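You operate a simulated robot arm through the tools that you are given. There is no shell and no other tool. Be economical: measure what you need, move in short steps, check, and stop when the job is done.

Carry out the task below with a simulated two-armed robot. There is one attempt and no reset: what you move stays moved.

JOB
Pour granule from the yellow jug through the funnel till the tank shows LOW.
Fine: seat the orange funnel in the tank's neck first; put the jug back and the funnel into its holder again. Set down upright: yellow jug.

The check looks at the end state, three seconds after you hand in, the way a careful person would. Anything else that was tipped, shoved, dropped, spilled or broken makes it a failure.

ROBOT AND FRAMES
Two 6-joint arms with fingered hands on one trunk, on a base that drives. Base frame: it is fixed to the floor where the robot stands at the start and does not move with it; the origin is under the middle of the robot, x ahead of it, y to its left, z up; the surface under the hand at the start is at about z = 720. Lengths are in mm, angles in degrees, forces in N, time in s.
The left shoulder is at the start at [70, 168, 1429], the right one opposite. With the tool pointing down near the work surface each hand reaches from about 300 to 580 mm from the robot's upright axis, wherever it stands, measured 20 degrees to its own side. Places, roughly: funnel holder [600, 0, 700]; grey tank [500, -200, 800]; grey tank neck [500, -200, 900]. Payload 4 kg a hand.
The tool frame of a hand sits at the grasp point between the pads (the TCP): z along the fingers, y along the line on which they close. The tips reach 26 mm beyond it. Largest opening 132 mm; the body of the gripper starts 73 mm behind the TCP. The gripper is a hand of 3 fingers: y runs from the thumb to the fingers, the wrist lies at [0, 0, -224] in the tool frame, and closing takes about 1.5 s.
Orientation is told as [roll, pitch, yaw] about the base's x, y, z axes, in that order, counted from this pose: with the fingers straight down and closing along the base's y, the tool's x points along the base's -x, its y along +y and its z along -z.

CONTROLS
- The arms move only by the tool step_arm. It takes "left_series", "right_series" or both (then of equal length, played together; a hand with none holds still); each is a list that holds one entry, the list of rows, each a list of 6 numbers: the shift along the tool's x, y, z in units of 40 mm (1.0 is 40 mm), then the turn, a rotation vector about the tool's x, y, z in units of 8 degrees (1.0 is 8 degrees). In form: [[[tx, ty, tz, wx, wy, wz], ...]]. A call has 1 to 20 rows; each row shifts and turns the commanded pose from where the row before left it, along the tool's axes as they then stand. "left_fingers" and "right_fingers" are, for a hand that has rows, the opening in per cent of the stroke, from 0 (shut) to 100 (fully open), set as the call begins (left out, the last holds). A call with a number of a shift or a turn outside -1 to 1 is refused whole. Rows are played at 5 a second. More than 50 mm and 8.6 degrees between two rows, or a gripper value outside its range, and nothing of the call is played. A pose out of reach is approached as far as the arm can. The call stops where the force on the tool passes 40 N (or 10 N more than at its start, if that is more) or the arm is blocked; 0.2 s more then pass. The fingers move at their own pace (about 108 mm/s each) and stop on an object; they squeeze with about 28 N. The grip force told is the motor's: it shows also when the fingers shut on nothing. Time passes only in rows, and 0.2 s behind the last, so rows that do not move let the fingers close. The reply holds the time, the measured pose of the TCP, the force on the tool along the base axes, the opening and the grip force, in the units named above and with some noise, with the torque about the TCP (base axes, N m) and any sound that the robot's microphone picked up, and new pictures: "show" is both (left out), scene, wrist or none (wrist: the cameras of the hands that moved).
- Cameras (640 x 400 px; columns grow to the right, rows downward): "scene" is now at [111.8, -4.1, 1637]; the picture's right is [-0.28, -0.96, 0.00], its down [-0.88, 0.26, -0.40] and it looks along [0.38, -0.11, -0.92] (base axes); focal length 287 px, centre (320, 200). "left" rides on the left gripper at [-62, 3, -92] in its tool frame; the picture's right is [-0.05, -1.00, 0.00], its down [0.83, -0.04, -0.56] and it looks along [0.55, -0.03, 0.83] (tool axes); focal length 230 px, centre (320, 200). "right" rides on the right gripper at [62, 3, -92] in its tool frame; the picture's right is [-0.05, 1.00, 0.00], its down [-0.83, -0.04, -0.56] and it looks along [-0.55, -0.03, 0.83] (tool axes); focal length 230 px, centre (320, 200). There is no depth. A picture from a camera that has moved, and an enlarged one, comes with that camera's place and axes in the base frame and with its lens. The place of the scene camera against the robot may be out by one fixed shift of up to 25 mm in any direction.
- slide_trunk(by): slides the trunk up (or, below 0, down) by that many mm; the arms and the scene camera ride with it, the base frame stays. It gives what a move gives, with no picture.
- drive_base(legs): drives the robot by 1 to 6 legs, each [ahead, left, turn to the left] in mm, mm and degrees, along the robot's own axes; the way and the turn of a leg run together, so that a leg with both is an arc; at most 1500 mm and 180 degrees a leg. The arms and the cameras ride along, it lands a little off, and it stops where it bumps. It gives what a move gives, and a new picture of the scene camera.
- curl_fingers(finger1, finger2, thumb_bend, hand): sets how far each is bent, from 0 (flat) to 1 (curled in); at 0.3 the hand is open as for a grip, at 0.7 the pads meet at the TCP. One left out holds its place. A second passes; each finger stops where it meets its share of the squeeze, and holds until it gets a number again. A gripper value or a shape takes the hand back. It gives what a move gives, with no picture; readings hold the bend of each and the force on the fingers (four entries, about 0 where the hand has none), thumb and palm.
- set_grasp(shape, hand): the hand has 3 fingers and takes this shape, open, in about a second: jaw (thumb against the fingers, like two jaws); tri (thumb and two fingers); tip (a fingertip pinch); poke (one finger out to press); point (the index stretched); flat (the hand flat); cup (the hand cupped); fist (a fist). The gripper value then closes the fingers along that shape, each until it touches; the sizes above hold for jaw. It gives what a move gives, with no picture.
- pan_tilt(pan, tilt): turns the head with the scene camera to pan (to the left, within 86 degrees either way) and tilt (down, from -29 to 69), counted from straight ahead of the robot. It gives what a move gives, and a new picture of the scene camera.
- inspect(camera, box): a new picture of the part [left, top, right, bottom] of that camera's present view, enlarged. It takes no simulated time.
- sign_off(): hands the job in; it is judged then, once.

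Work in short steps. Places have to be worked out from the pictures, the camera data and where the tool is seen: move nearer, look again, correct. Check each grasp and each placing, and mend what went wrong. You have 120 turns and 260 pictures in all, those below and enlarged ones among them. Open the grippers and draw the arms clear of the work before you hand the job in, unless the task says otherwise; then end with one line.

The tools are called after "Request:" as name(argument=value, ...) on one line, values as JSON. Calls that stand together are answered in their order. step_arm: Moves the arms, as the interface text tells. Its arguments: {"type":"object","properties":{"left_series":{"type":"array","items":{"type":"array","items":{"type":"array","items":{"type":"number"}}}},"left_fingers":{"type":"number"},"right_series":{"type":"array","items":{"type":"array","items":{"type":"array","items":{"type":"number"}}}},"right_fingers":{"type":"number"},"show":{"type":"string","enum":["both","scene","wrist","none"]}},"required":[]} The other tools are called the same way: slide_trunk (by) slides the trunk up or down; set_grasp (shape, hand) gives the hand a shape; curl_fingers (finger1, finger2, thumb_bend, hand) moves the fingers one by one; drive_base (legs) drives the base; pan_tilt (pan, tilt) turns the head that bears the scene camera; inspect (camera, box) takes an enlarged picture of a part of a camera's view; sign_off () hands the job in.

At the start:

```text
clock: 0.0
left_tcp_pos: [503.6, 181.6, 1000.1]
left_orientation: [0.0, 0.0, 0.0]
left_wrist_force: [0.6, 0.0, 0.5]
left_wrist_torque: [-0.01, 0.05, -0.01]
left_opening: 131.8
left_grasp_force: 0.1
left_shape: jaw
left_bend: [0.3, 0.3, 0.3]
left_finger forces: [0.0, 0.0, 0.0, 0.0, 0.0, 0.0]
right_tcp_pos: [487.3, -275.6, 999.7]
right_orientation: [0.1, 0.1, 0.0]
right_wrist_force: [-0.5, 0.2, 0.6]
right_wrist_torque: [0.02, 0.01, 0.0]
right_opening: 132.1
right_grasp_force: 0.1
right_shape: jaw
right_bend: [0.3, 0.3, 0.3]
right_finger forces: [0.0, 0.1, 0.0, 0.1, 0.0, 0.1]
trunk travel left (down, up): [-875.0, 65.0]
robot x, y, heading: [-2.9, -0.2, -0.1]
head pan, tilt: [-16.2, 66.5]
```

scene: 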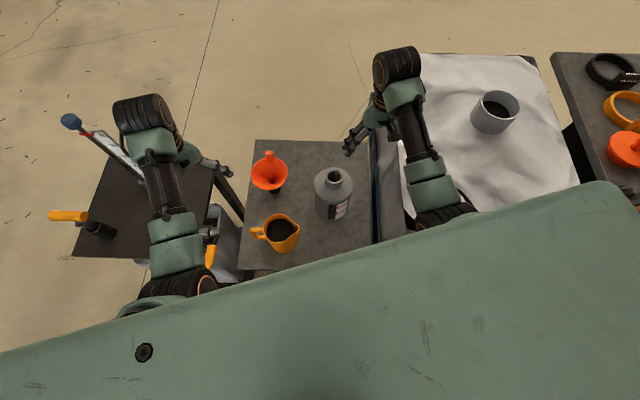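
right: 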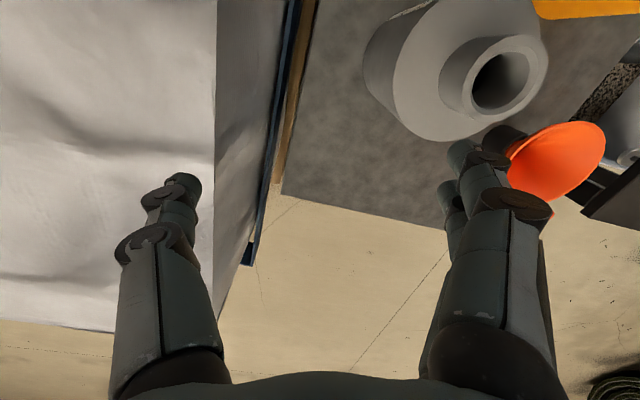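
left: 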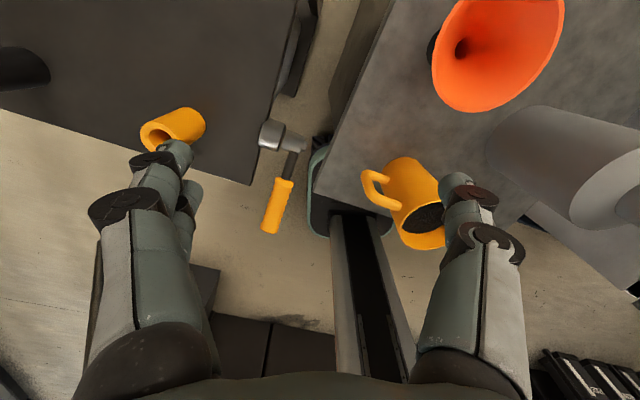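

I'll look closer at the table with the jug, funnel and tank.

Request:
inspect(camera="scene", box=[220, 120, 400, 290])

Request:
inspect(camera="left", box=[320, 0, 640, 270])

Request:
inspect(camera="right", box=[320, 0, 640, 270])

```text
2.35 times, centred on (310, 205) of scene
camera zoom: at [111.8, -4.1, 1637.0], right [-0.28, -0.96, 0.0], down [-0.88, 0.26, -0.4], along [0.38, -0.11, -0.92], focal length 675 px, centre (344, 188)
```

zoom: 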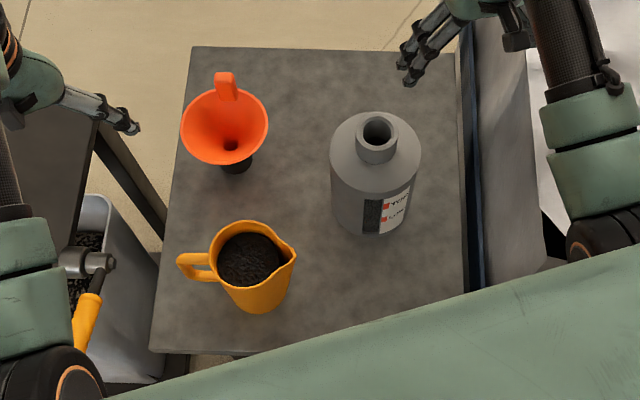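

```text
1.48 times, centred on (480, 135) of left
camera zoom: at [563.9, 184.8, 1092.9], right [0.05, -1.0, 0.0], down [-0.83, -0.04, 0.56], along [-0.55, -0.03, -0.83], focal length 341 px, centre (83, 296)
```

zoom: 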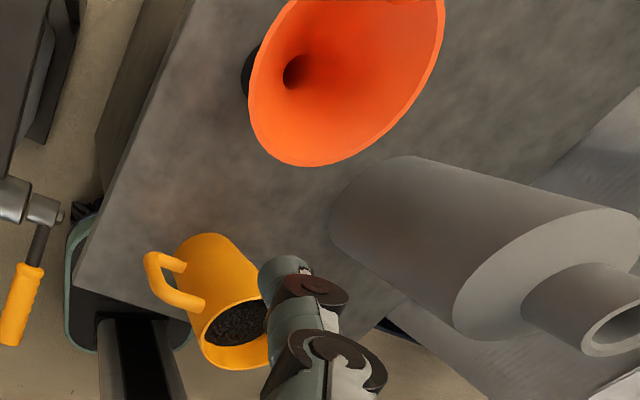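

```text
1.48 times, centred on (480, 135) of right
camera zoom: at [426.5, -271.4, 1091.0], right [0.05, 1.0, 0.0], down [0.83, -0.04, 0.56], along [0.55, -0.03, -0.83], focal length 341 px, centre (83, 296)
```

zoom: 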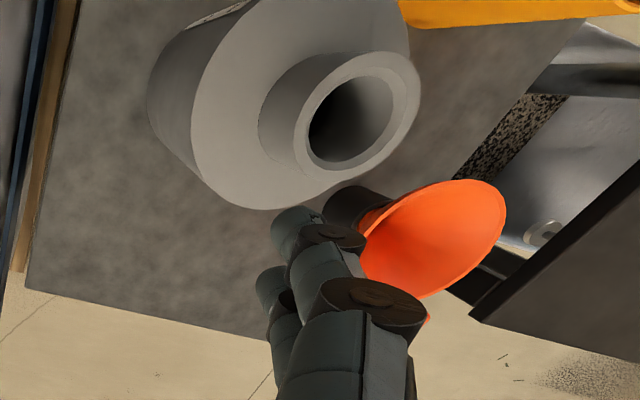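

Zooming in more on the tank label, the funnel tab and the jug.

Request:
inspect(camera="scene", box=[300, 160, 364, 224])

Request:
inspect(camera="scene", box=[240, 140, 310, 260])

Request:
inspect(camera="left", box=[420, 0, 580, 120])

```text
6.25 times, centred on (332, 192) of scene
camera zoom: at [111.8, -4.1, 1637.0], right [-0.28, -0.96, 0.0], down [-0.88, 0.26, -0.4], along [0.38, -0.11, -0.92], focal length 1794 px, centre (245, 250)
```

zoom: 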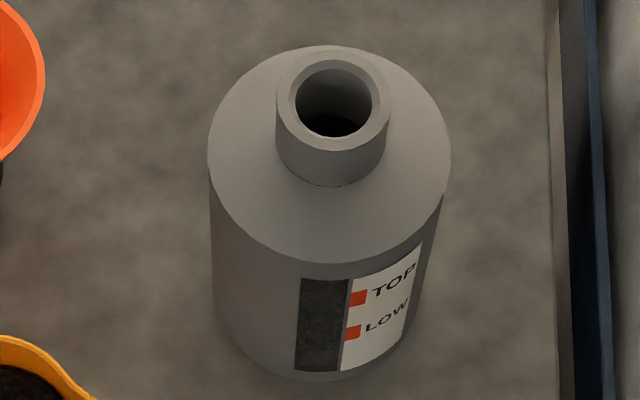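

```text
3.33 times, centred on (275, 200) of scene
camera zoom: at [111.8, -4.1, 1637.0], right [-0.28, -0.96, 0.0], down [-0.88, 0.26, -0.4], along [0.38, -0.11, -0.92], focal length 957 px, centre (470, 200)
```

zoom: 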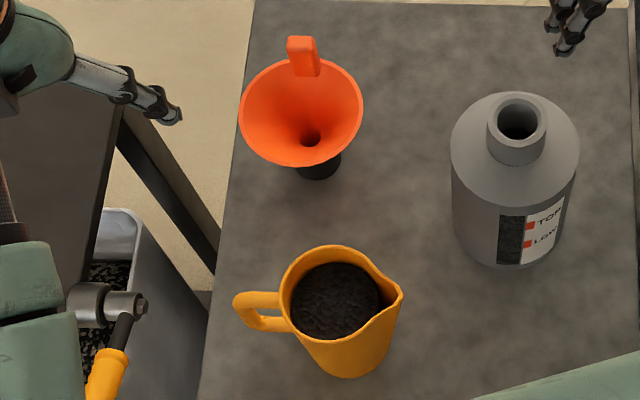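

```text
3.33 times, centred on (500, 60) of left
camera zoom: at [563.9, 184.8, 1092.9], right [0.05, -1.0, 0.0], down [-0.83, -0.04, 0.56], along [-0.55, -0.03, -0.83], focal length 767 px, centre (-280, 667)
```

zoom: 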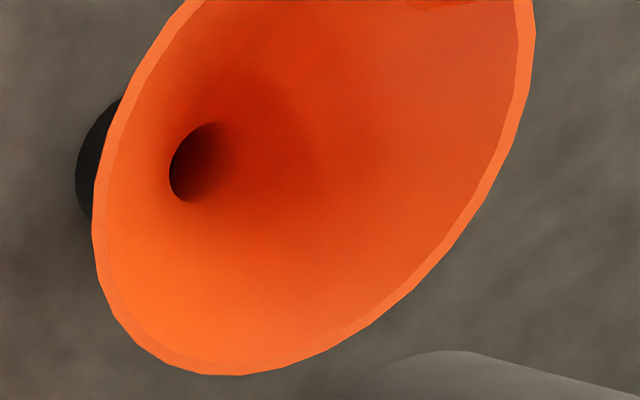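

The tank has a level window with TOP/LOW marks, and the funnel has an upright tab at its far rim (about [610, 3, 830–880]). I raise both hands, then lower the trunk for more reach.

Request:
step_arm(left_series=[[[0, 0, -1, 0, 0, 0], [0, 0, -1, 0, 0, 0], [0, 0, -1, 0, 0, 0], [0, 0, -1, 0, 0, 0], [0, 0.5, -1, 0, 0, 0]]], right_series=[[[0, 0, -1, 0, 0, 0], [0, 0, -1, 0, 0, 0], [0, 0, -1, 0, 0, 0], [0, 0, -1, 0, 0, 0], [0, 0, -1, 0, 0, 0]]], show="none")

Request:
slide_trunk(by=-220)

Request:
pan_tilt(pan=-8, tilt=58)

```text
clock: 1.2
left_tcp_pos: [570.7, 171.6, 1066.2]
left_orientation: [0.1, 0.0, 0.0]
left_wrist_force: [0.5, -0.1, -0.5]
left_wrist_torque: [-0.02, 0.03, 0.0]
left_opening: 131.7
left_grasp_force: 0.1
left_shape: jaw
left_bend: [0.3, 0.3, 0.3]
left_finger forces: [0.0, 0.0, 0.1, 0.0, 0.0, 0.0]
left hand out of reach, approached as far as the arm can: row 1, 2, 3, 4, 5
right_tcp_pos: [554.7, -301.0, 1053.7]
right_orientation: [0.0, 0.0, -0.1]
right_wrist_force: [1.1, 0.0, 0.0]
right_wrist_torque: [0.02, 0.01, 0.01]
right_opening: 131.8
right_grasp_force: 0.1
right_shape: jaw
right_bend: [0.3, 0.3, 0.3]
right_finger forces: [0.1, 0.1, 0.0, 0.0, 0.0, 0.0]
right hand out of reach, approached as far as the arm can: row 1, 2, 3, 4, 5
trunk travel left (down, up): [-875.0, 65.0]
robot x, y, heading: [1.3, -1.6, 0.0]
head pan, tilt: [-16.2, 66.5]
```

```text
clock: 2.9
left_tcp_pos: [566.0, 171.4, 892.8]
left_orientation: [0.0, -0.1, 0.0]
left_wrist_force: [-0.2, -0.1, -0.2]
left_wrist_torque: [0.03, 0.02, -0.01]
left_opening: 132.0
left_grasp_force: 0.0
left_shape: jaw
left_bend: [0.3, 0.3, 0.3]
left_finger forces: [0.1, 0.1, 0.0, 0.0, 0.0, 0.0]
right_tcp_pos: [554.8, -299.5, 890.9]
right_orientation: [-0.1, -1.0, -0.1]
right_wrist_force: [-7.2, 5.3, 17.4]
right_wrist_torque: [-1.32, 0.16, -0.64]
right_opening: 132.1
right_grasp_force: 0.0
right_shape: jaw
right_bend: [0.3, 0.3, 0.28]
right_finger forces: [0.0, 0.1, 0.1, 0.1, 17.4, 0.1]
trunk travel left (down, up): [-701.0, 239.0]
robot x, y, heading: [-1.6, -1.6, -0.1]
head pan, tilt: [-16.2, 66.5]
stopped: the force on the tool passed its limit at 49 N (the readings are from after the stop); the commanded pose is now the measured one
```

```text
clock: 3.6
left_tcp_pos: [567.0, 171.4, 894.3]
left_orientation: [-0.1, -0.2, 0.0]
left_wrist_force: [0.5, -0.4, 0.8]
left_wrist_torque: [0.01, -0.01, -0.02]
left_opening: 131.8
left_grasp_force: 0.2
left_shape: jaw
left_bend: [0.3, 0.3, 0.3]
left_finger forces: [0.0, 0.0, 0.0, 0.1, 0.0, 0.0]
right_tcp_pos: [554.8, -299.2, 890.6]
right_orientation: [-0.1, -0.9, 0.0]
right_wrist_force: [-3.7, 4.1, 16.7]
right_wrist_torque: [-1.27, 0.09, -0.32]
right_opening: 132.0
right_grasp_force: 0.1
right_shape: jaw
right_bend: [0.3, 0.3, 0.28]
right_finger forces: [0.1, 0.0, 0.0, 0.0, 16.6, 0.0]
trunk travel left (down, up): [-701.0, 239.0]
robot x, y, heading: [-6.0, -3.0, -0.3]
head pan, tilt: [-8.0, 58.0]
camera scene: at [120.1, 5.0, 1472.7], right [-0.14, -0.99, 0.0], down [-0.84, 0.12, -0.53], along [0.53, -0.08, -0.85], focal length 287 px, centre (320, 200)
```

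scene: 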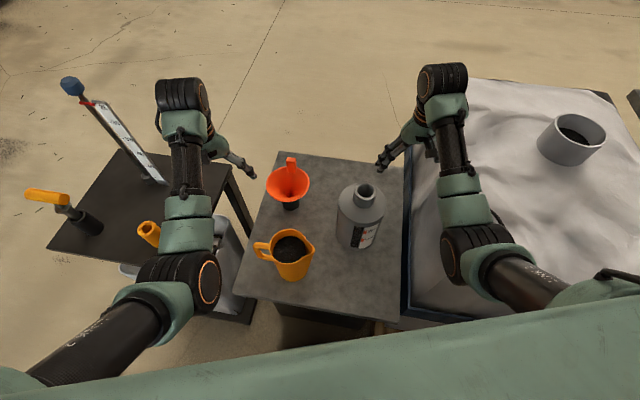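

The right thumb touched the bordered bed beside the table; I lift the right hand off it and move it toward the table middle, clear above everything.

Request:
step_arm(right_series=[[[0, 0, -0.5, 0, 0, 0], [0, 0, -1, 0, 0, 0], [0, 0, -1, 0, 0, 0], [0, 0, -1, 0, 0, 0]]], show="both")

```text
clock: 4.6
left_tcp_pos: [570.1, 170.6, 892.9]
left_orientation: [0.0, 0.1, 0.0]
left_wrist_force: [-0.5, 0.4, 0.3]
left_wrist_torque: [0.01, 0.01, -0.03]
left_opening: 132.1
left_grasp_force: 0.0
left_shape: jaw
left_bend: [0.3, 0.3, 0.3]
left_finger forces: [0.1, 0.0, 0.0, 0.1, 0.0, 0.0]
right_tcp_pos: [624.5, -316.3, 952.4]
right_orientation: [0.0, -0.7, 0.0]
right_wrist_force: [-0.3, -0.2, 0.1]
right_wrist_torque: [0.02, 0.01, 0.0]
right_opening: 131.8
right_grasp_force: 0.0
right_shape: jaw
right_bend: [0.3, 0.3, 0.3]
right_finger forces: [0.0, 0.0, 0.1, 0.0, 0.0, 0.1]
right hand out of reach, approached as far as the arm can: row 1, 2, 3, 4
trunk travel left (down, up): [-701.0, 239.0]
robot x, y, heading: [-3.5, -1.0, 0.2]
head pan, tilt: [-8.0, 58.0]
camera scene: at [124.8, 2.6, 1472.2], right [-0.14, -0.99, 0.0], down [-0.84, 0.12, -0.53], along [0.52, -0.07, -0.85], focal length 287 px, centre (320, 200)
camera right: at [562.3, -312.9, 1043.4], right [0.05, 1.0, 0.0], down [0.82, -0.04, 0.57], along [0.56, -0.03, -0.82], focal length 230 px, centre (320, 200)
```

scene: 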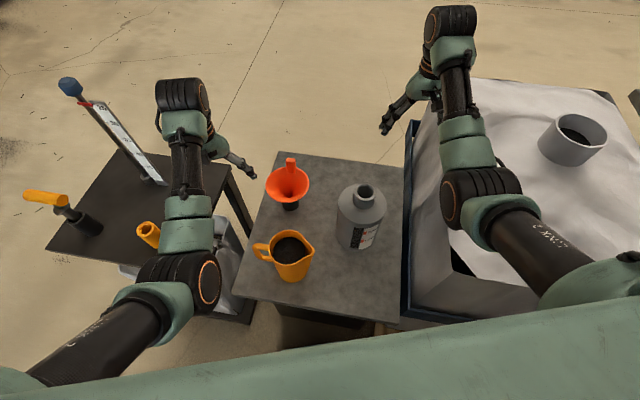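
right: 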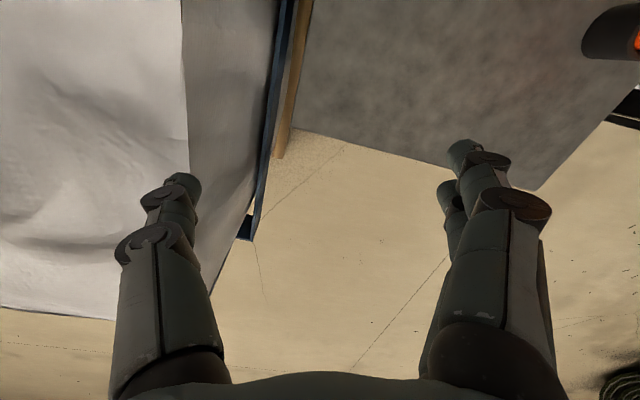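

Now I bring the right hand over toward the funnel at height for a look at the tab, staying short of the left hand.

Request:
step_arm(right_series=[[[0.2, 1, 0, 0, 0, 0], [0.2, 1, 0, 0, 0, 0], [0.2, 1, 0, 0, 0, 0], [0.2, 1, 0, 0, 0, 0], [0.2, 1, 0, 0, 0, 0], [0.2, 1, 0, 0, 0, 0], [0, 0.9, 0, 0, 0, 0]]], show="both")

```text
clock: 6.4
left_tcp_pos: [568.4, 170.7, 893.5]
left_orientation: [0.0, 0.0, 0.0]
left_wrist_force: [-1.1, 0.8, -0.2]
left_wrist_torque: [0.04, -0.03, -0.03]
left_opening: 132.0
left_grasp_force: 0.1
left_shape: jaw
left_bend: [0.3, 0.3, 0.3]
left_finger forces: [0.0, 0.0, 0.0, 0.0, 0.1, 0.0]
right_tcp_pos: [605.6, -83.3, 932.5]
right_orientation: [-2.4, -0.8, -2.6]
right_wrist_force: [-0.1, -0.5, 0.3]
right_wrist_torque: [-0.01, -0.01, -0.01]
right_opening: 132.0
right_grasp_force: 0.1
right_shape: jaw
right_bend: [0.3, 0.3, 0.3]
right_finger forces: [0.1, 0.1, 0.0, 0.0, 0.1, 0.0]
right hand out of reach, approached as far as the arm can: row 1, 2, 3, 7
trunk travel left (down, up): [-701.0, 239.0]
robot x, y, heading: [-0.6, 1.4, -0.2]
head pan, tilt: [-8.0, 58.0]
stopped in row 7 (right hand): the arm was blocked; the commanded pose is now the measured one
camera scene: at [123.2, 3.1, 1472.4], right [-0.14, -0.99, 0.0], down [-0.84, 0.12, -0.53], along [0.52, -0.07, -0.85], focal length 287 px, centre (320, 200)
camera right: at [543.9, -73.8, 1022.1], right [0.1, 0.99, -0.04], down [0.82, -0.06, 0.57], along [0.56, -0.09, -0.82], focal length 230 px, centre (320, 200)
```

scene: 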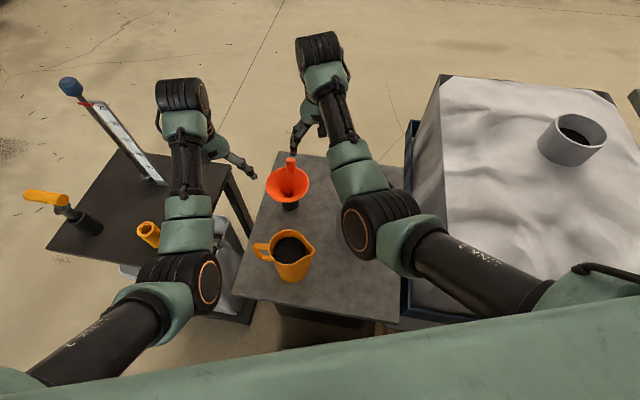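
right: 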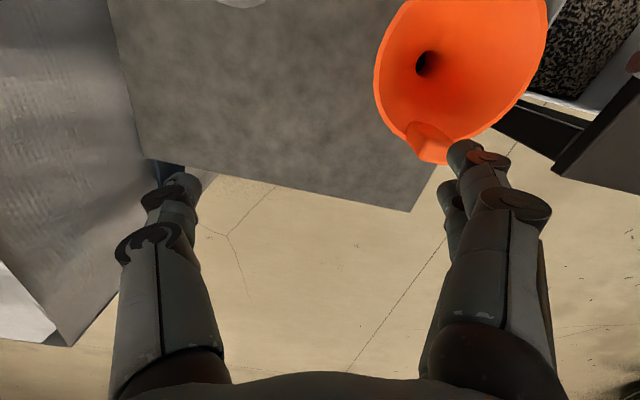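

The right arm can't reach across the centreline. I raise the trunk again for clearance and turn the robot left so the funnel falls on the right hand's side.

Request:
slide_trunk(by=170)

Request:
drive_base(legs=[[0, 0, 17]])

```text
clock: 8.3
left_tcp_pos: [568.3, 170.5, 1063.2]
left_orientation: [0.0, 0.0, -0.1]
left_wrist_force: [-0.4, -0.1, -1.3]
left_wrist_torque: [0.02, -0.01, -0.02]
left_opening: 131.5
left_grasp_force: 0.0
left_shape: jaw
left_bend: [0.3, 0.3, 0.3]
left_finger forces: [0.0, 0.0, 0.0, 0.0, 0.1, 0.1]
right_tcp_pos: [605.0, -83.7, 1100.4]
right_orientation: [-2.4, -0.6, -2.6]
right_wrist_force: [0.1, 0.3, -0.2]
right_wrist_torque: [-0.01, 0.02, -0.01]
right_opening: 131.6
right_grasp_force: 0.1
right_shape: jaw
right_bend: [0.3, 0.3, 0.3]
right_finger forces: [0.0, 0.1, 0.0, 0.1, 0.0, 0.0]
trunk travel left (down, up): [-871.0, 69.0]
robot x, y, heading: [-4.0, 2.7, 0.3]
head pan, tilt: [-8.0, 58.0]
```

```text
clock: 9.7
left_tcp_pos: [492.2, 329.9, 1062.2]
left_orientation: [-0.1, -0.1, 17.2]
left_wrist_force: [-0.5, -0.1, 0.5]
left_wrist_torque: [0.03, -0.02, -0.03]
left_opening: 132.0
left_grasp_force: 0.0
left_shape: jaw
left_bend: [0.3, 0.3, 0.3]
left_finger forces: [0.1, 0.0, 0.0, 0.1, 0.1, 0.0]
right_tcp_pos: [604.1, 97.6, 1101.5]
right_orientation: [-2.4, -0.6, 14.6]
right_wrist_force: [0.0, -0.5, 0.3]
right_wrist_torque: [0.02, 0.03, -0.01]
right_opening: 132.0
right_grasp_force: 0.1
right_shape: jaw
right_bend: [0.3, 0.3, 0.3]
right_finger forces: [0.0, 0.0, 0.0, 0.1, 0.0, 0.0]
trunk travel left (down, up): [-871.0, 69.0]
robot x, y, heading: [4.3, -4.9, 16.9]
head pan, tilt: [-8.0, 58.0]
camera scene: at [121.7, 37.0, 1642.3], right [0.16, -0.99, 0.0], down [-0.84, -0.13, -0.53], along [0.52, 0.08, -0.85], focal length 287 px, centre (320, 200)
```

scene: 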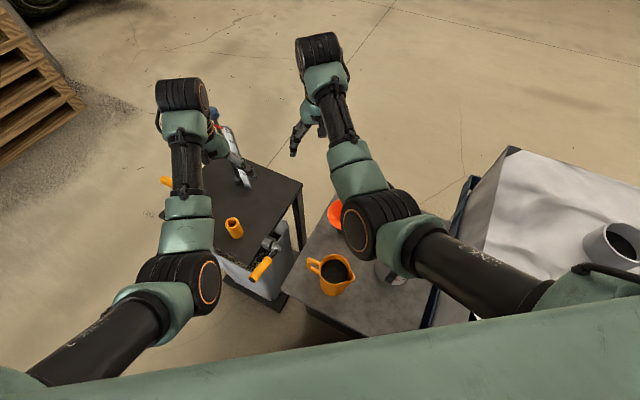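

I move the right hand back over the funnel's near side and lower it to look at the tab.

Request:
step_arm(right_series=[[[0.36, -0.54, 0.8, -0.3, 0, 0], [0.36, -0.54, 0.8, 0, 0, 0], [0.36, -0.54, 0.8, 0, 0, 0], [0.36, -0.54, 0.8, 0, 0, 0]]], show="both")

```text
clock: 10.7
left_tcp_pos: [493.0, 328.2, 1064.0]
left_orientation: [0.1, 0.0, 17.1]
left_wrist_force: [-0.2, 0.7, 0.9]
left_wrist_torque: [0.05, -0.04, -0.02]
left_opening: 131.8
left_grasp_force: 0.0
left_shape: jaw
left_bend: [0.3, 0.3, 0.3]
left_finger forces: [0.1, 0.1, 0.0, 0.0, 0.0, 0.1]
right_tcp_pos: [571.0, -2.5, 973.0]
right_orientation: [0.1, -0.7, 14.6]
right_wrist_force: [0.1, -0.2, 0.4]
right_wrist_torque: [0.02, -0.01, -0.01]
right_opening: 131.7
right_grasp_force: 0.0
right_shape: jaw
right_bend: [0.3, 0.3, 0.3]
right_finger forces: [0.0, 0.0, 0.1, 0.0, 0.1, 0.0]
trunk travel left (down, up): [-871.0, 69.0]
robot x, y, heading: [1.2, -0.0, 16.9]
head pan, tilt: [-8.0, 58.0]
camera scene: at [121.3, 35.9, 1642.4], right [0.16, -0.99, 0.0], down [-0.84, -0.13, -0.53], along [0.52, 0.08, -0.85], focal length 287 px, centre (320, 200)
camera right: at [510.2, -14.9, 1063.5], right [-0.2, 0.98, 0.0], down [0.81, 0.17, 0.57], along [0.55, 0.12, -0.82], focal length 230 px, centre (320, 200)
```

scene: 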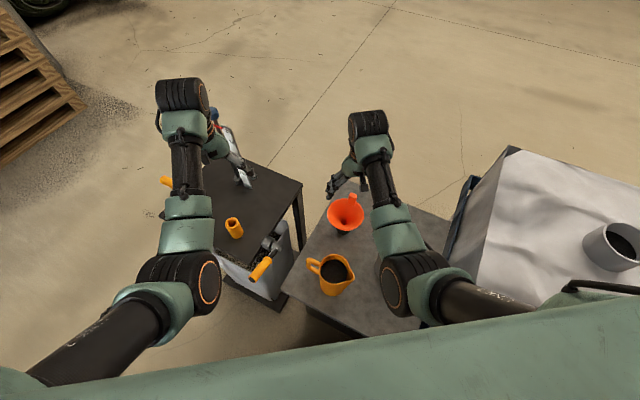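
right: 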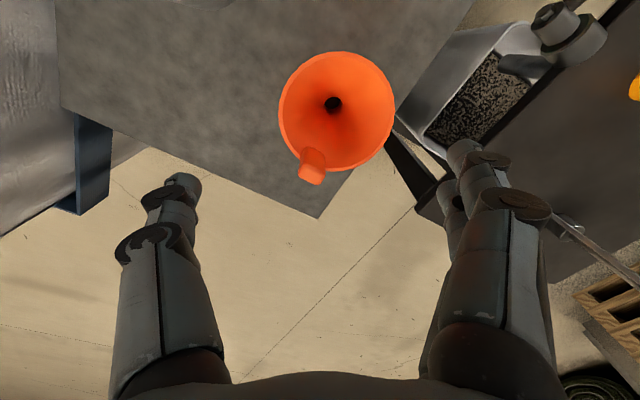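

Request:
inspect(camera="right", box=[260, 40, 420, 200])

Request:
inspect(camera="scene", box=[310, 170, 380, 310])

```text
2.50 times, centred on (340, 120) of right
camera zoom: at [510.2, -14.9, 1063.5], right [-0.2, 0.98, 0.0], down [0.81, 0.17, 0.57], along [0.55, 0.12, -0.82], focal length 575 px, centre (270, 400)
```

zoom: 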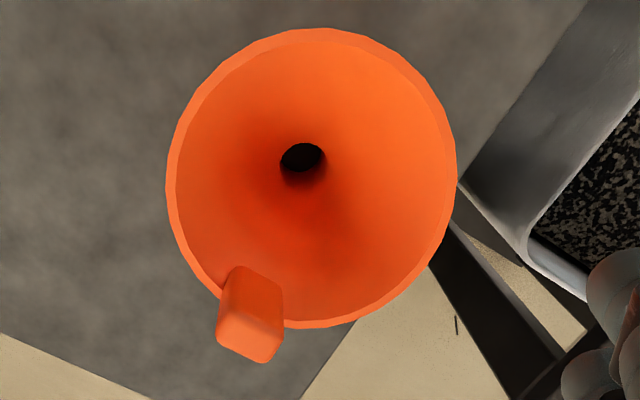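

```text
2.86 times, centred on (345, 240) of scene
camera zoom: at [121.3, 35.9, 1642.4], right [0.16, -0.99, 0.0], down [-0.84, -0.13, -0.53], along [0.52, 0.08, -0.85], focal length 820 px, centre (249, 86)
```

zoom: 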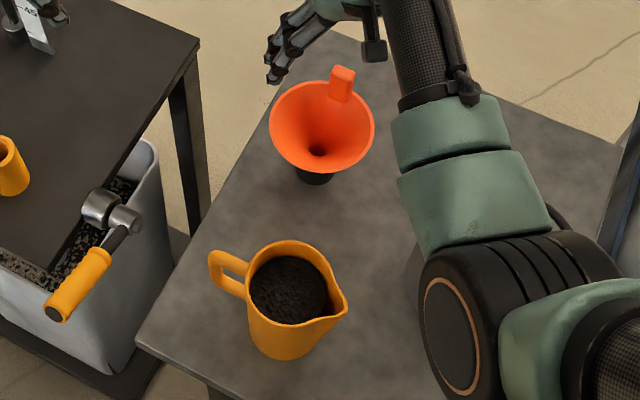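

Tab is a vertical block at about [609, -1], z 829–877, ~20 mm wide tangentially and ~11 mm thick. I'll turn the right hand to yaw 74 to pinch it radially (thumb outside), above it first.

Request:
step_arm(right_series=[[[-0.93, -0.2, 0, 0, 0, 0], [0, 0, 0, 0, 0, -0.93], [0, 0, 0, 0, 0, -0.93], [0, 0, 0, 0, 0, -0.93], [0, 0, 0, 0, 0, -0.93], [0, 0, 0, 0, 0, -0.93], [0, 0, 0, 0, 0, -0.93], [0, 0, 0, 0, 0, -0.93], [0, 0, 0, 0, 0, -0.93]]], right_fingers=50, show="wrist")

```text
clock: 12.7
left_tcp_pos: [493.4, 328.6, 1063.7]
left_orientation: [0.0, 0.1, 17.1]
left_wrist_force: [-0.5, 0.3, 0.2]
left_wrist_torque: [-0.01, -0.01, 0.0]
left_opening: 131.7
left_grasp_force: 0.1
left_shape: jaw
left_bend: [0.3, 0.3, 0.3]
left_finger forces: [0.0, 0.1, 0.0, 0.0, 0.0, 0.1]
right_tcp_pos: [609.3, 0.3, 974.4]
right_orientation: [-0.5, -0.2, 74.2]
right_wrist_force: [-0.2, -0.5, -0.2]
right_wrist_torque: [-0.02, 0.0, -0.01]
right_opening: 66.7
right_grasp_force: 0.1
right_shape: jaw
right_bend: [0.73, 0.73, 0.7]
right_finger forces: [0.0, 0.0, 0.0, 0.0, 0.0, 0.0]
trunk travel left (down, up): [-871.0, 69.0]
robot x, y, heading: [-0.4, -0.1, 17.2]
head pan, tilt: [-8.0, 58.0]
camera right: at [588.7, -58.1, 1064.6], right [-0.95, 0.32, -0.01], down [0.26, 0.79, 0.56], along [0.19, 0.53, -0.83], focal length 230 px, centre (320, 200)
```

right: 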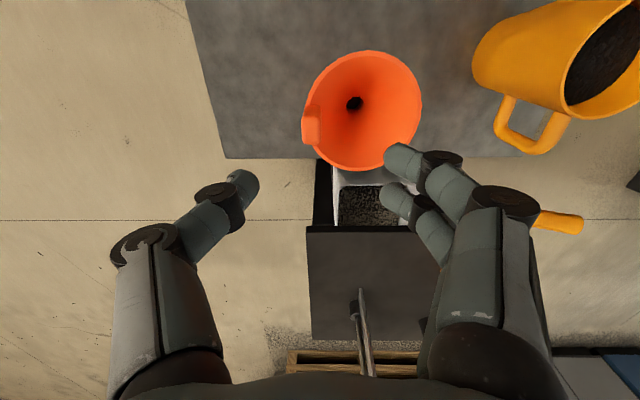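

Request:
inspect(camera="right", box=[280, 40, 440, 180])

```text
2.86 times, centred on (360, 110) of right
camera zoom: at [588.7, -58.1, 1064.6], right [-0.95, 0.32, -0.01], down [0.26, 0.79, 0.56], along [0.19, 0.53, -0.83], focal length 657 px, centre (206, 457)
```

zoom: 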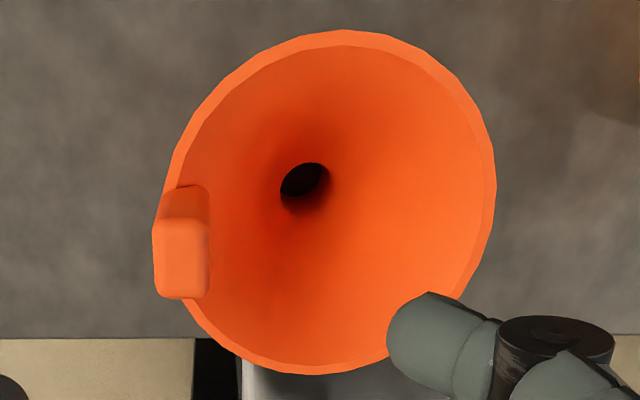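

Tab top re-triangulated at about [618, -1, 863]. Descend to just above it and check.

Request:
step_arm(right_series=[[[0, -0.2, 0.95, 0, 0, 0], [0, 0, 0.95, 0, 0, 0]]], show="wrist")

```text
clock: 13.3
left_tcp_pos: [493.7, 329.8, 1063.3]
left_orientation: [0.0, 0.1, 17.1]
left_wrist_force: [-0.2, -0.5, 0.5]
left_wrist_torque: [0.01, 0.01, -0.03]
left_opening: 131.9
left_grasp_force: 0.0
left_shape: jaw
left_bend: [0.3, 0.3, 0.3]
left_finger forces: [0.0, 0.1, 0.0, 0.0, 0.1, 0.0]
right_tcp_pos: [619.0, -1.9, 898.3]
right_orientation: [-0.6, -0.4, 74.1]
right_wrist_force: [0.7, 0.1, 0.1]
right_wrist_torque: [-0.01, -0.01, -0.05]
right_opening: 66.4
right_grasp_force: 0.0
right_shape: jaw
right_bend: [0.73, 0.73, 0.7]
right_finger forces: [0.0, 0.0, 0.0, 0.0, 0.0, 0.1]
trunk travel left (down, up): [-871.0, 69.0]
robot x, y, heading: [0.4, 0.2, 17.0]
head pan, tilt: [-8.0, 58.0]
camera right: at [598.3, -60.3, 988.7], right [-0.95, 0.32, -0.01], down [0.26, 0.79, 0.56], along [0.19, 0.53, -0.83], focal length 230 px, centre (320, 200)
```

right: 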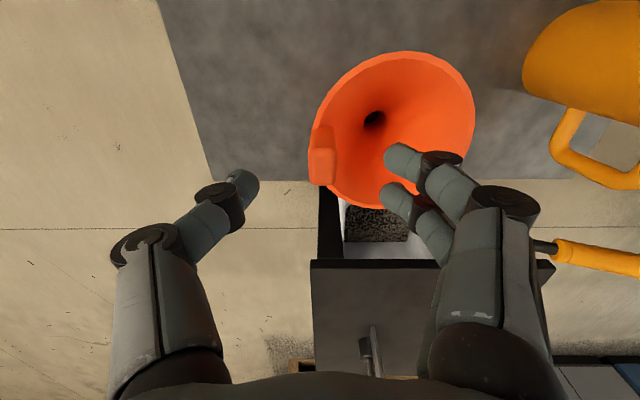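

Tab is centred between the pads; top about z 857, rim about 795. Descend to z≈838 and close.

Request:
step_arm(right_series=[[[0, 0, 0.75, 0, 0, 0], [0, 0, 0.75, 0, 0, 0]]], show="wrist")

```text
clock: 13.9
left_tcp_pos: [489.4, 330.3, 1064.8]
left_orientation: [0.1, -0.3, 17.0]
left_wrist_force: [0.0, 0.0, 0.2]
left_wrist_torque: [0.02, 0.0, 0.0]
left_opening: 131.9
left_grasp_force: 0.0
left_shape: jaw
left_bend: [0.3, 0.3, 0.3]
left_finger forces: [0.1, 0.0, 0.0, 0.0, 0.0, 0.0]
right_tcp_pos: [626.6, 1.3, 850.7]
right_orientation: [-1.7, -1.0, 74.0]
right_wrist_force: [-1.8, -2.7, 20.3]
right_wrist_torque: [0.01, 0.98, 0.16]
right_opening: 66.8
right_grasp_force: 0.2
right_shape: jaw
right_bend: [0.74, 0.73, 0.7]
right_finger forces: [13.4, 6.9, 0.0, 0.0, 0.1, 0.0]
trunk travel left (down, up): [-871.0, 69.0]
robot x, y, heading: [3.1, 1.4, 17.2]
head pan, tilt: [-8.0, 58.0]
stopped in row 2 (right hand): the force on the tool passed its limit at 44 N (the readings are from after the stop); the commanded pose is now the measured one
camera right: at [603.7, -58.0, 942.6], right [-0.95, 0.32, -0.03], down [0.25, 0.78, 0.57], along [0.21, 0.53, -0.82], focal length 230 px, centre (320, 200)
```

right: 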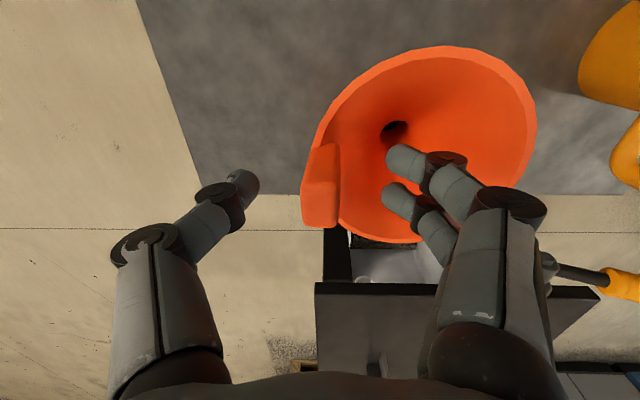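

The fingertips touched the inside of the bowl. Back up 10 mm, then close on the tab.

Request:
step_arm(right_series=[[[0, 0, -0.25, 0, 0, 0], [0, 0, 0, 0, 0, 0]]], show="wrist")

```text
clock: 14.5
left_tcp_pos: [494.3, 329.1, 1063.5]
left_orientation: [0.0, 0.0, 17.0]
left_wrist_force: [-0.2, 1.0, 0.1]
left_wrist_torque: [-0.02, -0.03, 0.0]
left_opening: 131.9
left_grasp_force: 0.2
left_shape: jaw
left_bend: [0.3, 0.3, 0.3]
left_finger forces: [0.0, 0.0, 0.1, 0.0, 0.1, 0.1]
right_tcp_pos: [625.9, 0.7, 857.7]
right_orientation: [-1.2, -0.7, 74.1]
right_wrist_force: [-0.1, 1.0, -0.4]
right_wrist_torque: [0.04, -0.02, 0.03]
right_opening: 66.2
right_grasp_force: 0.1
right_shape: jaw
right_bend: [0.73, 0.73, 0.7]
right_finger forces: [0.0, 0.0, 0.0, 0.1, 0.0, 0.0]
trunk travel left (down, up): [-871.0, 69.0]
robot x, y, heading: [1.4, 0.4, 16.8]
head pan, tilt: [-8.0, 58.0]
camera right: at [603.9, -58.4, 947.9], right [-0.95, 0.32, -0.02], down [0.25, 0.78, 0.57], along [0.2, 0.53, -0.82], focal length 230 px, centre (320, 200)
```

right: 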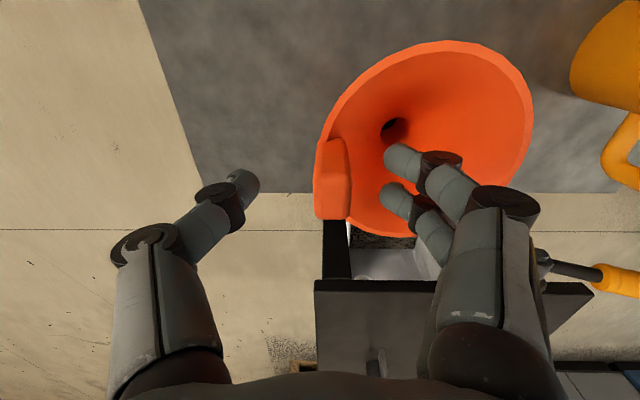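

Centre by 6 mm and close on the tab.

Request:
step_arm(right_series=[[[0, 0.15, 0, 0, 0, 0]]], show="none")

Request:
step_arm(right_series=[[[0, 0, 0, 0, 0, 0], [0, 0, 0, 0, 0, 0], [0, 0, 0, 0, 0, 0], [0, 0, 0, 0, 0, 0], [0, 0, 0, 0, 0, 0], [0, 0, 0, 0, 0, 0], [0, 0, 0, 0, 0, 0]]], right_fingers=0, show="wrist")

```text
clock: 14.9
left_tcp_pos: [494.1, 330.1, 1063.0]
left_orientation: [0.0, -0.1, 16.9]
left_wrist_force: [0.4, 0.3, 0.2]
left_wrist_torque: [0.01, -0.03, 0.02]
left_opening: 131.9
left_grasp_force: 0.1
left_shape: jaw
left_bend: [0.3, 0.3, 0.3]
left_finger forces: [0.1, 0.0, 0.1, 0.0, 0.1, 0.1]
right_tcp_pos: [620.7, 1.7, 857.4]
right_orientation: [-1.3, -0.8, 74.1]
right_wrist_force: [0.4, 0.2, 0.2]
right_wrist_torque: [0.04, -0.01, -0.01]
right_opening: 66.1
right_grasp_force: 0.1
right_shape: jaw
right_bend: [0.73, 0.73, 0.7]
right_finger forces: [0.0, 0.1, 0.0, 0.0, 0.0, 0.0]
trunk travel left (down, up): [-871.0, 69.0]
robot x, y, heading: [-0.2, -0.9, 17.4]
head pan, tilt: [-8.0, 58.0]
```

```text
clock: 16.5
left_tcp_pos: [494.6, 329.7, 1062.7]
left_orientation: [0.0, 0.0, 17.1]
left_wrist_force: [-0.7, 0.2, 0.4]
left_wrist_torque: [-0.04, -0.01, -0.03]
left_opening: 131.9
left_grasp_force: 0.1
left_shape: jaw
left_bend: [0.3, 0.3, 0.3]
left_finger forces: [0.0, 0.1, 0.1, 0.0, 0.0, 0.0]
right_tcp_pos: [620.8, 2.3, 859.0]
right_orientation: [-1.4, -0.9, 74.2]
right_wrist_force: [-0.4, 0.5, 0.0]
right_wrist_torque: [0.07, 0.0, 0.0]
right_opening: 12.3
right_grasp_force: 27.7
right_shape: jaw
right_bend: [0.72, 0.72, 0.7]
right_finger forces: [12.6, 12.5, 0.1, 0.0, 24.7, 0.0]
trunk travel left (down, up): [-871.0, 69.0]
robot x, y, heading: [1.0, 0.2, 17.0]
head pan, tilt: [-8.0, 58.0]
camera right: at [598.6, -56.4, 948.0], right [-0.95, 0.32, -0.02], down [0.26, 0.78, 0.57], along [0.2, 0.53, -0.82], focal length 230 px, centre (320, 200)
```

right: 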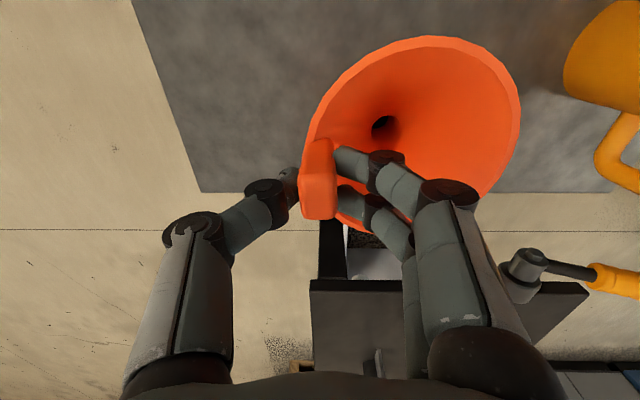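

Good grip (12 mm, 28 N). Lift the funnel straight up slowly.

Request:
step_arm(right_series=[[[0, 0, -0.4, 0, 0, 0], [0, 0, -0.6, 0, 0, 0], [0, 0, -0.8, 0, 0, 0], [0, 0, -0.8, 0, 0, 0], [0, 0, -0.8, 0, 0, 0]]], show="both")

```text
clock: 17.7
left_tcp_pos: [493.7, 329.6, 1062.4]
left_orientation: [0.0, 0.1, 17.0]
left_wrist_force: [0.5, 0.1, 0.0]
left_wrist_torque: [-0.02, -0.02, -0.02]
left_opening: 131.8
left_grasp_force: 0.0
left_shape: jaw
left_bend: [0.3, 0.3, 0.3]
left_finger forces: [0.0, 0.0, 0.0, 0.0, 0.0, 0.0]
right_tcp_pos: [616.9, 0.3, 994.5]
right_orientation: [-1.4, -0.8, 74.1]
right_wrist_force: [-1.5, -0.1, -0.8]
right_wrist_torque: [-0.03, -0.04, 0.01]
right_opening: 12.8
right_grasp_force: 28.0
right_shape: jaw
right_bend: [0.72, 0.72, 0.7]
right_finger forces: [12.4, 12.7, 0.0, 0.1, 25.9, 0.0]
trunk travel left (down, up): [-871.0, 69.0]
robot x, y, heading: [0.7, -0.3, 17.1]
head pan, tilt: [-8.0, 58.0]
camera scene: at [121.2, 37.9, 1642.4], right [0.16, -0.99, 0.0], down [-0.84, -0.13, -0.53], along [0.52, 0.08, -0.85], focal length 287 px, centre (320, 200)
camera right: at [595.0, -57.3, 1084.9], right [-0.95, 0.32, -0.02], down [0.26, 0.78, 0.57], along [0.2, 0.53, -0.82], focal length 230 px, centre (320, 200)
```

scene: 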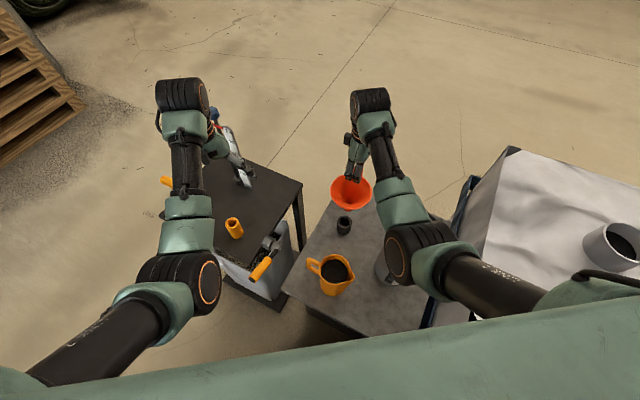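
right: 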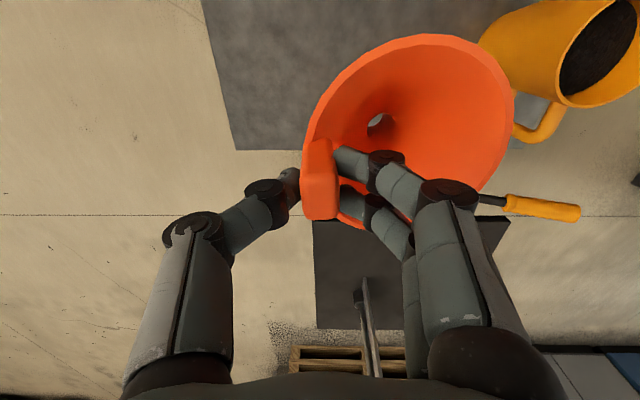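

Request:
inspect(camera="scene", box=[310, 160, 390, 250])

Request:
slide_trunk(by=65)

```text
4.44 times, centred on (350, 205) of scene
camera zoom: at [121.2, 37.9, 1642.4], right [0.16, -0.99, 0.0], down [-0.84, -0.13, -0.53], along [0.52, 0.08, -0.85], focal length 1276 px, centre (187, 178)
```

zoom: 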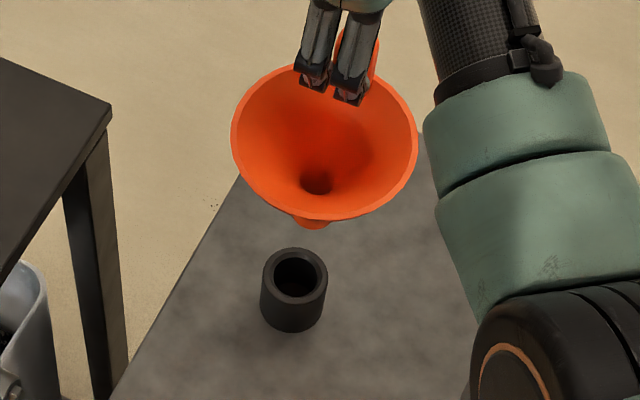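

```text
clock: 18.8
left_tcp_pos: [493.3, 329.6, 1128.2]
left_orientation: [0.1, 0.0, 17.0]
left_wrist_force: [-0.5, -0.1, 0.7]
left_wrist_torque: [0.03, -0.01, 0.01]
left_opening: 132.0
left_grasp_force: 0.0
left_shape: jaw
left_bend: [0.3, 0.3, 0.3]
left_finger forces: [0.0, 0.0, 0.1, 0.1, 0.1, 0.1]
right_tcp_pos: [616.3, 1.9, 1058.6]
right_orientation: [-1.3, -0.9, 74.0]
right_wrist_force: [-0.3, 0.1, -0.6]
right_wrist_torque: [-0.04, -0.06, -0.01]
right_opening: 12.7
right_grasp_force: 27.9
right_shape: jaw
right_bend: [0.72, 0.72, 0.7]
right_finger forces: [12.4, 12.7, 0.1, 0.1, 25.9, 0.0]
trunk travel left (down, up): [-936.0, 4.0]
robot x, y, heading: [-2.3, -3.7, 17.2]
head pan, tilt: [-8.0, 58.0]
```

Funnel is out (stem tip ≈ 138 mm below the TCP). I raise it 40 mm more, then turn the robot back and reverse 50 mm so that the neck is in comfortable reach.

Request:
step_arm(right_series=[[[0, 0, -0.5, 0, 0, 0], [0, 0, -0.5, 0, 0, 0]]], show="none")

Request:
drive_base(legs=[[0, 0, -17], [-50, 0, 0]])

Request:
inspect(camera="right", box=[0, 0, 640, 400])

Request:
inspect(camera="left", box=[0, 0, 640, 400])

```text
clock: 19.4
left_tcp_pos: [493.1, 330.4, 1126.6]
left_orientation: [-0.1, 0.0, 17.0]
left_wrist_force: [-0.1, -0.7, 0.0]
left_wrist_torque: [-0.03, -0.02, 0.01]
left_opening: 131.7
left_grasp_force: 0.1
left_shape: jaw
left_bend: [0.3, 0.3, 0.3]
left_finger forces: [0.1, 0.1, 0.1, 0.1, 0.0, 0.0]
right_tcp_pos: [617.3, 2.2, 1099.8]
right_orientation: [-1.3, -0.9, 74.0]
right_wrist_force: [0.5, 0.4, -2.3]
right_wrist_torque: [0.03, -0.05, 0.0]
right_opening: 12.7
right_grasp_force: 27.6
right_shape: jaw
right_bend: [0.72, 0.72, 0.7]
right_finger forces: [12.5, 12.7, 0.1, 0.0, 25.8, 0.0]
trunk travel left (down, up): [-936.0, 4.0]
robot x, y, heading: [-0.1, 2.6, 17.1]
head pan, tilt: [-8.0, 58.0]
```

```text
clock: 21.3
left_tcp_pos: [528.2, 168.0, 1122.4]
left_orientation: [0.1, 0.5, -0.1]
left_wrist_force: [0.5, -0.2, 0.1]
left_wrist_torque: [0.05, 0.06, -0.01]
left_opening: 132.0
left_grasp_force: 0.1
left_shape: jaw
left_bend: [0.3, 0.3, 0.3]
left_finger forces: [0.0, 0.0, 0.1, 0.0, 0.1, 0.0]
right_tcp_pos: [548.2, -180.2, 1093.0]
right_orientation: [-0.9, -0.5, 56.9]
right_wrist_force: [1.5, -0.9, -2.8]
right_wrist_torque: [-0.06, 0.02, -0.02]
right_opening: 12.6
right_grasp_force: 28.0
right_shape: jaw
right_bend: [0.72, 0.72, 0.71]
right_finger forces: [12.3, 12.5, 0.1, 0.1, 25.8, 0.0]
trunk travel left (down, up): [-936.0, 4.0]
robot x, y, heading: [-49.8, 0.7, -0.4]
head pan, tilt: [-8.0, 58.0]
camera scene: at [89.0, 2.8, 1706.1], right [-0.14, -0.99, 0.0], down [-0.84, 0.12, -0.52], along [0.52, -0.08, -0.85], focal length 287 px, centre (320, 200)
```

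scene: 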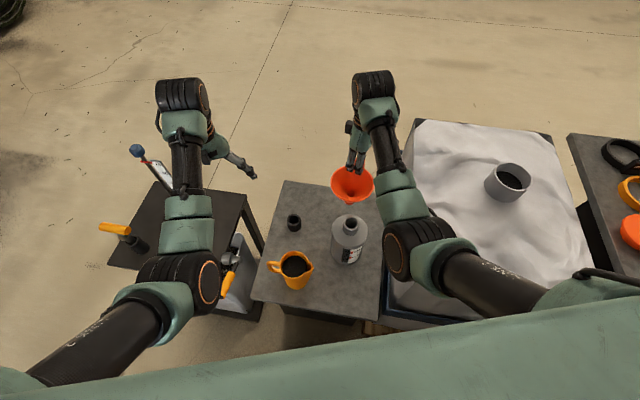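

```text
1.00 times, centred on (320, 200) of right (not enlarged: the box is as wide or as high as the picture)
camera zoom: at [511.5, -230.3, 1184.0], right [-0.81, 0.59, -0.01], down [0.48, 0.67, 0.56], along [0.34, 0.45, -0.83], focal length 230 px, centre (320, 200)
```

zoom: 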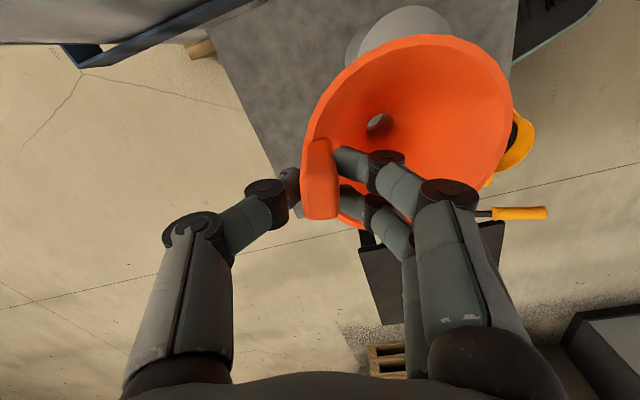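

```text
1.00 times, centred on (320, 200) of left (not enlarged: the box is as wide or as high as the picture)
camera zoom: at [591.4, 173.2, 1215.3], right [0.05, -1.0, 0.0], down [-0.83, -0.04, 0.56], along [-0.56, -0.03, -0.83], focal length 230 px, centre (320, 200)
```

zoom: 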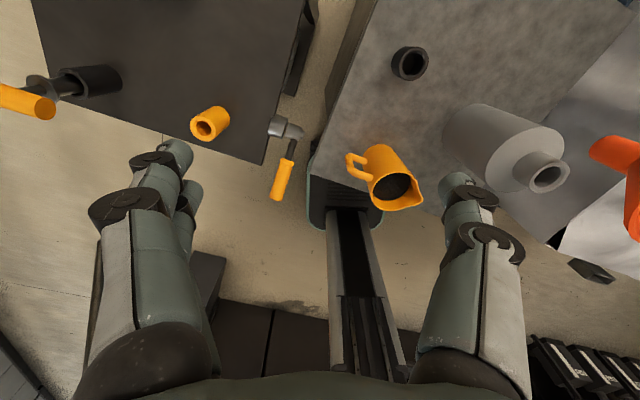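

Neck estimated at about [449, -158, 924]. I bring the funnel part of the way toward it and shift the left hand right to use its camera as a side observer.

Request:
step_arm(left_series=[[[0, -0.8, 0, 0, 0, 0], [0, -0.8, 0, 0, 0, 0], [0, -0.8, 0, 0, 0, 0]]], right_series=[[[0.24, 0.37, 0, 0, 0, 0], [0.24, 0.36, 0, 0, 0, 0], [0, 0, 0, 0, 0, 0]]], show="both")

```text
clock: 22.3
left_tcp_pos: [525.5, 125.2, 1120.0]
left_orientation: [4.0, -0.1, 2.7]
left_wrist_force: [-0.5, 0.7, -0.3]
left_wrist_torque: [-0.04, -0.01, 0.02]
left_opening: 131.9
left_grasp_force: 0.0
left_shape: jaw
left_bend: [0.3, 0.3, 0.3]
left_finger forces: [0.1, 0.1, 0.0, 0.1, 0.0, 0.1]
right_tcp_pos: [504.5, -181.6, 1098.4]
right_orientation: [-1.2, -0.8, 56.8]
right_wrist_force: [0.3, 0.6, -1.2]
right_wrist_torque: [-0.02, -0.04, 0.0]
right_opening: 12.6
right_grasp_force: 28.1
right_shape: jaw
right_bend: [0.72, 0.72, 0.71]
right_finger forces: [12.3, 12.4, 0.1, 0.0, 25.6, 0.0]
trunk travel left (down, up): [-936.0, 4.0]
robot x, y, heading: [-46.0, 2.2, -0.0]
head pan, tilt: [-8.0, 58.0]
stopped in row 3 (left hand): the arm was blocked; the commanded pose is now the measured one
camera scene: at [72.5, 2.3, 1707.6], right [-0.14, -0.99, 0.0], down [-0.84, 0.12, -0.53], along [0.53, -0.07, -0.85], focal length 287 px, centre (320, 200)
camera right: at [465.1, -231.0, 1188.9], right [-0.81, 0.59, -0.02], down [0.47, 0.67, 0.57], along [0.35, 0.45, -0.82], focal length 230 px, centre (320, 200)
camera left: at [586.9, 125.4, 1212.4], right [0.1, -0.99, -0.07], down [-0.83, -0.12, 0.55], along [-0.55, 0.0, -0.83], focal length 230 px, centre (320, 200)
```

scene: 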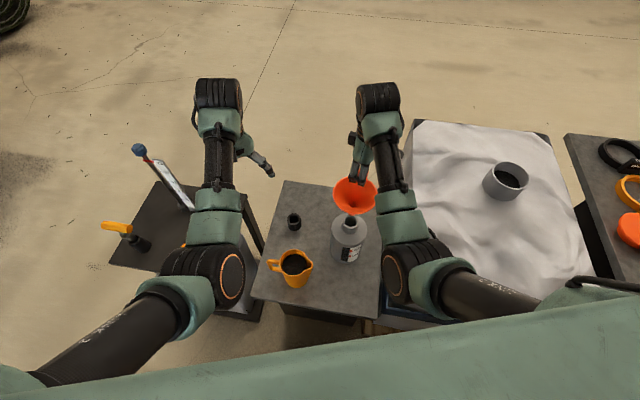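
right: 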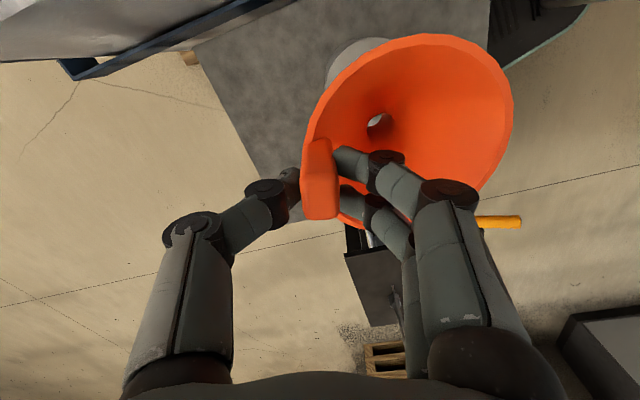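
left: 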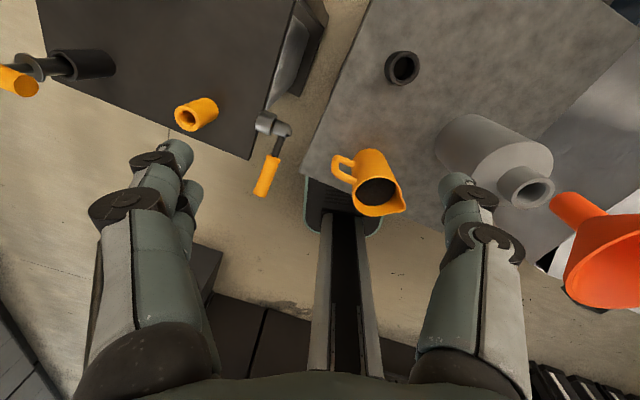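

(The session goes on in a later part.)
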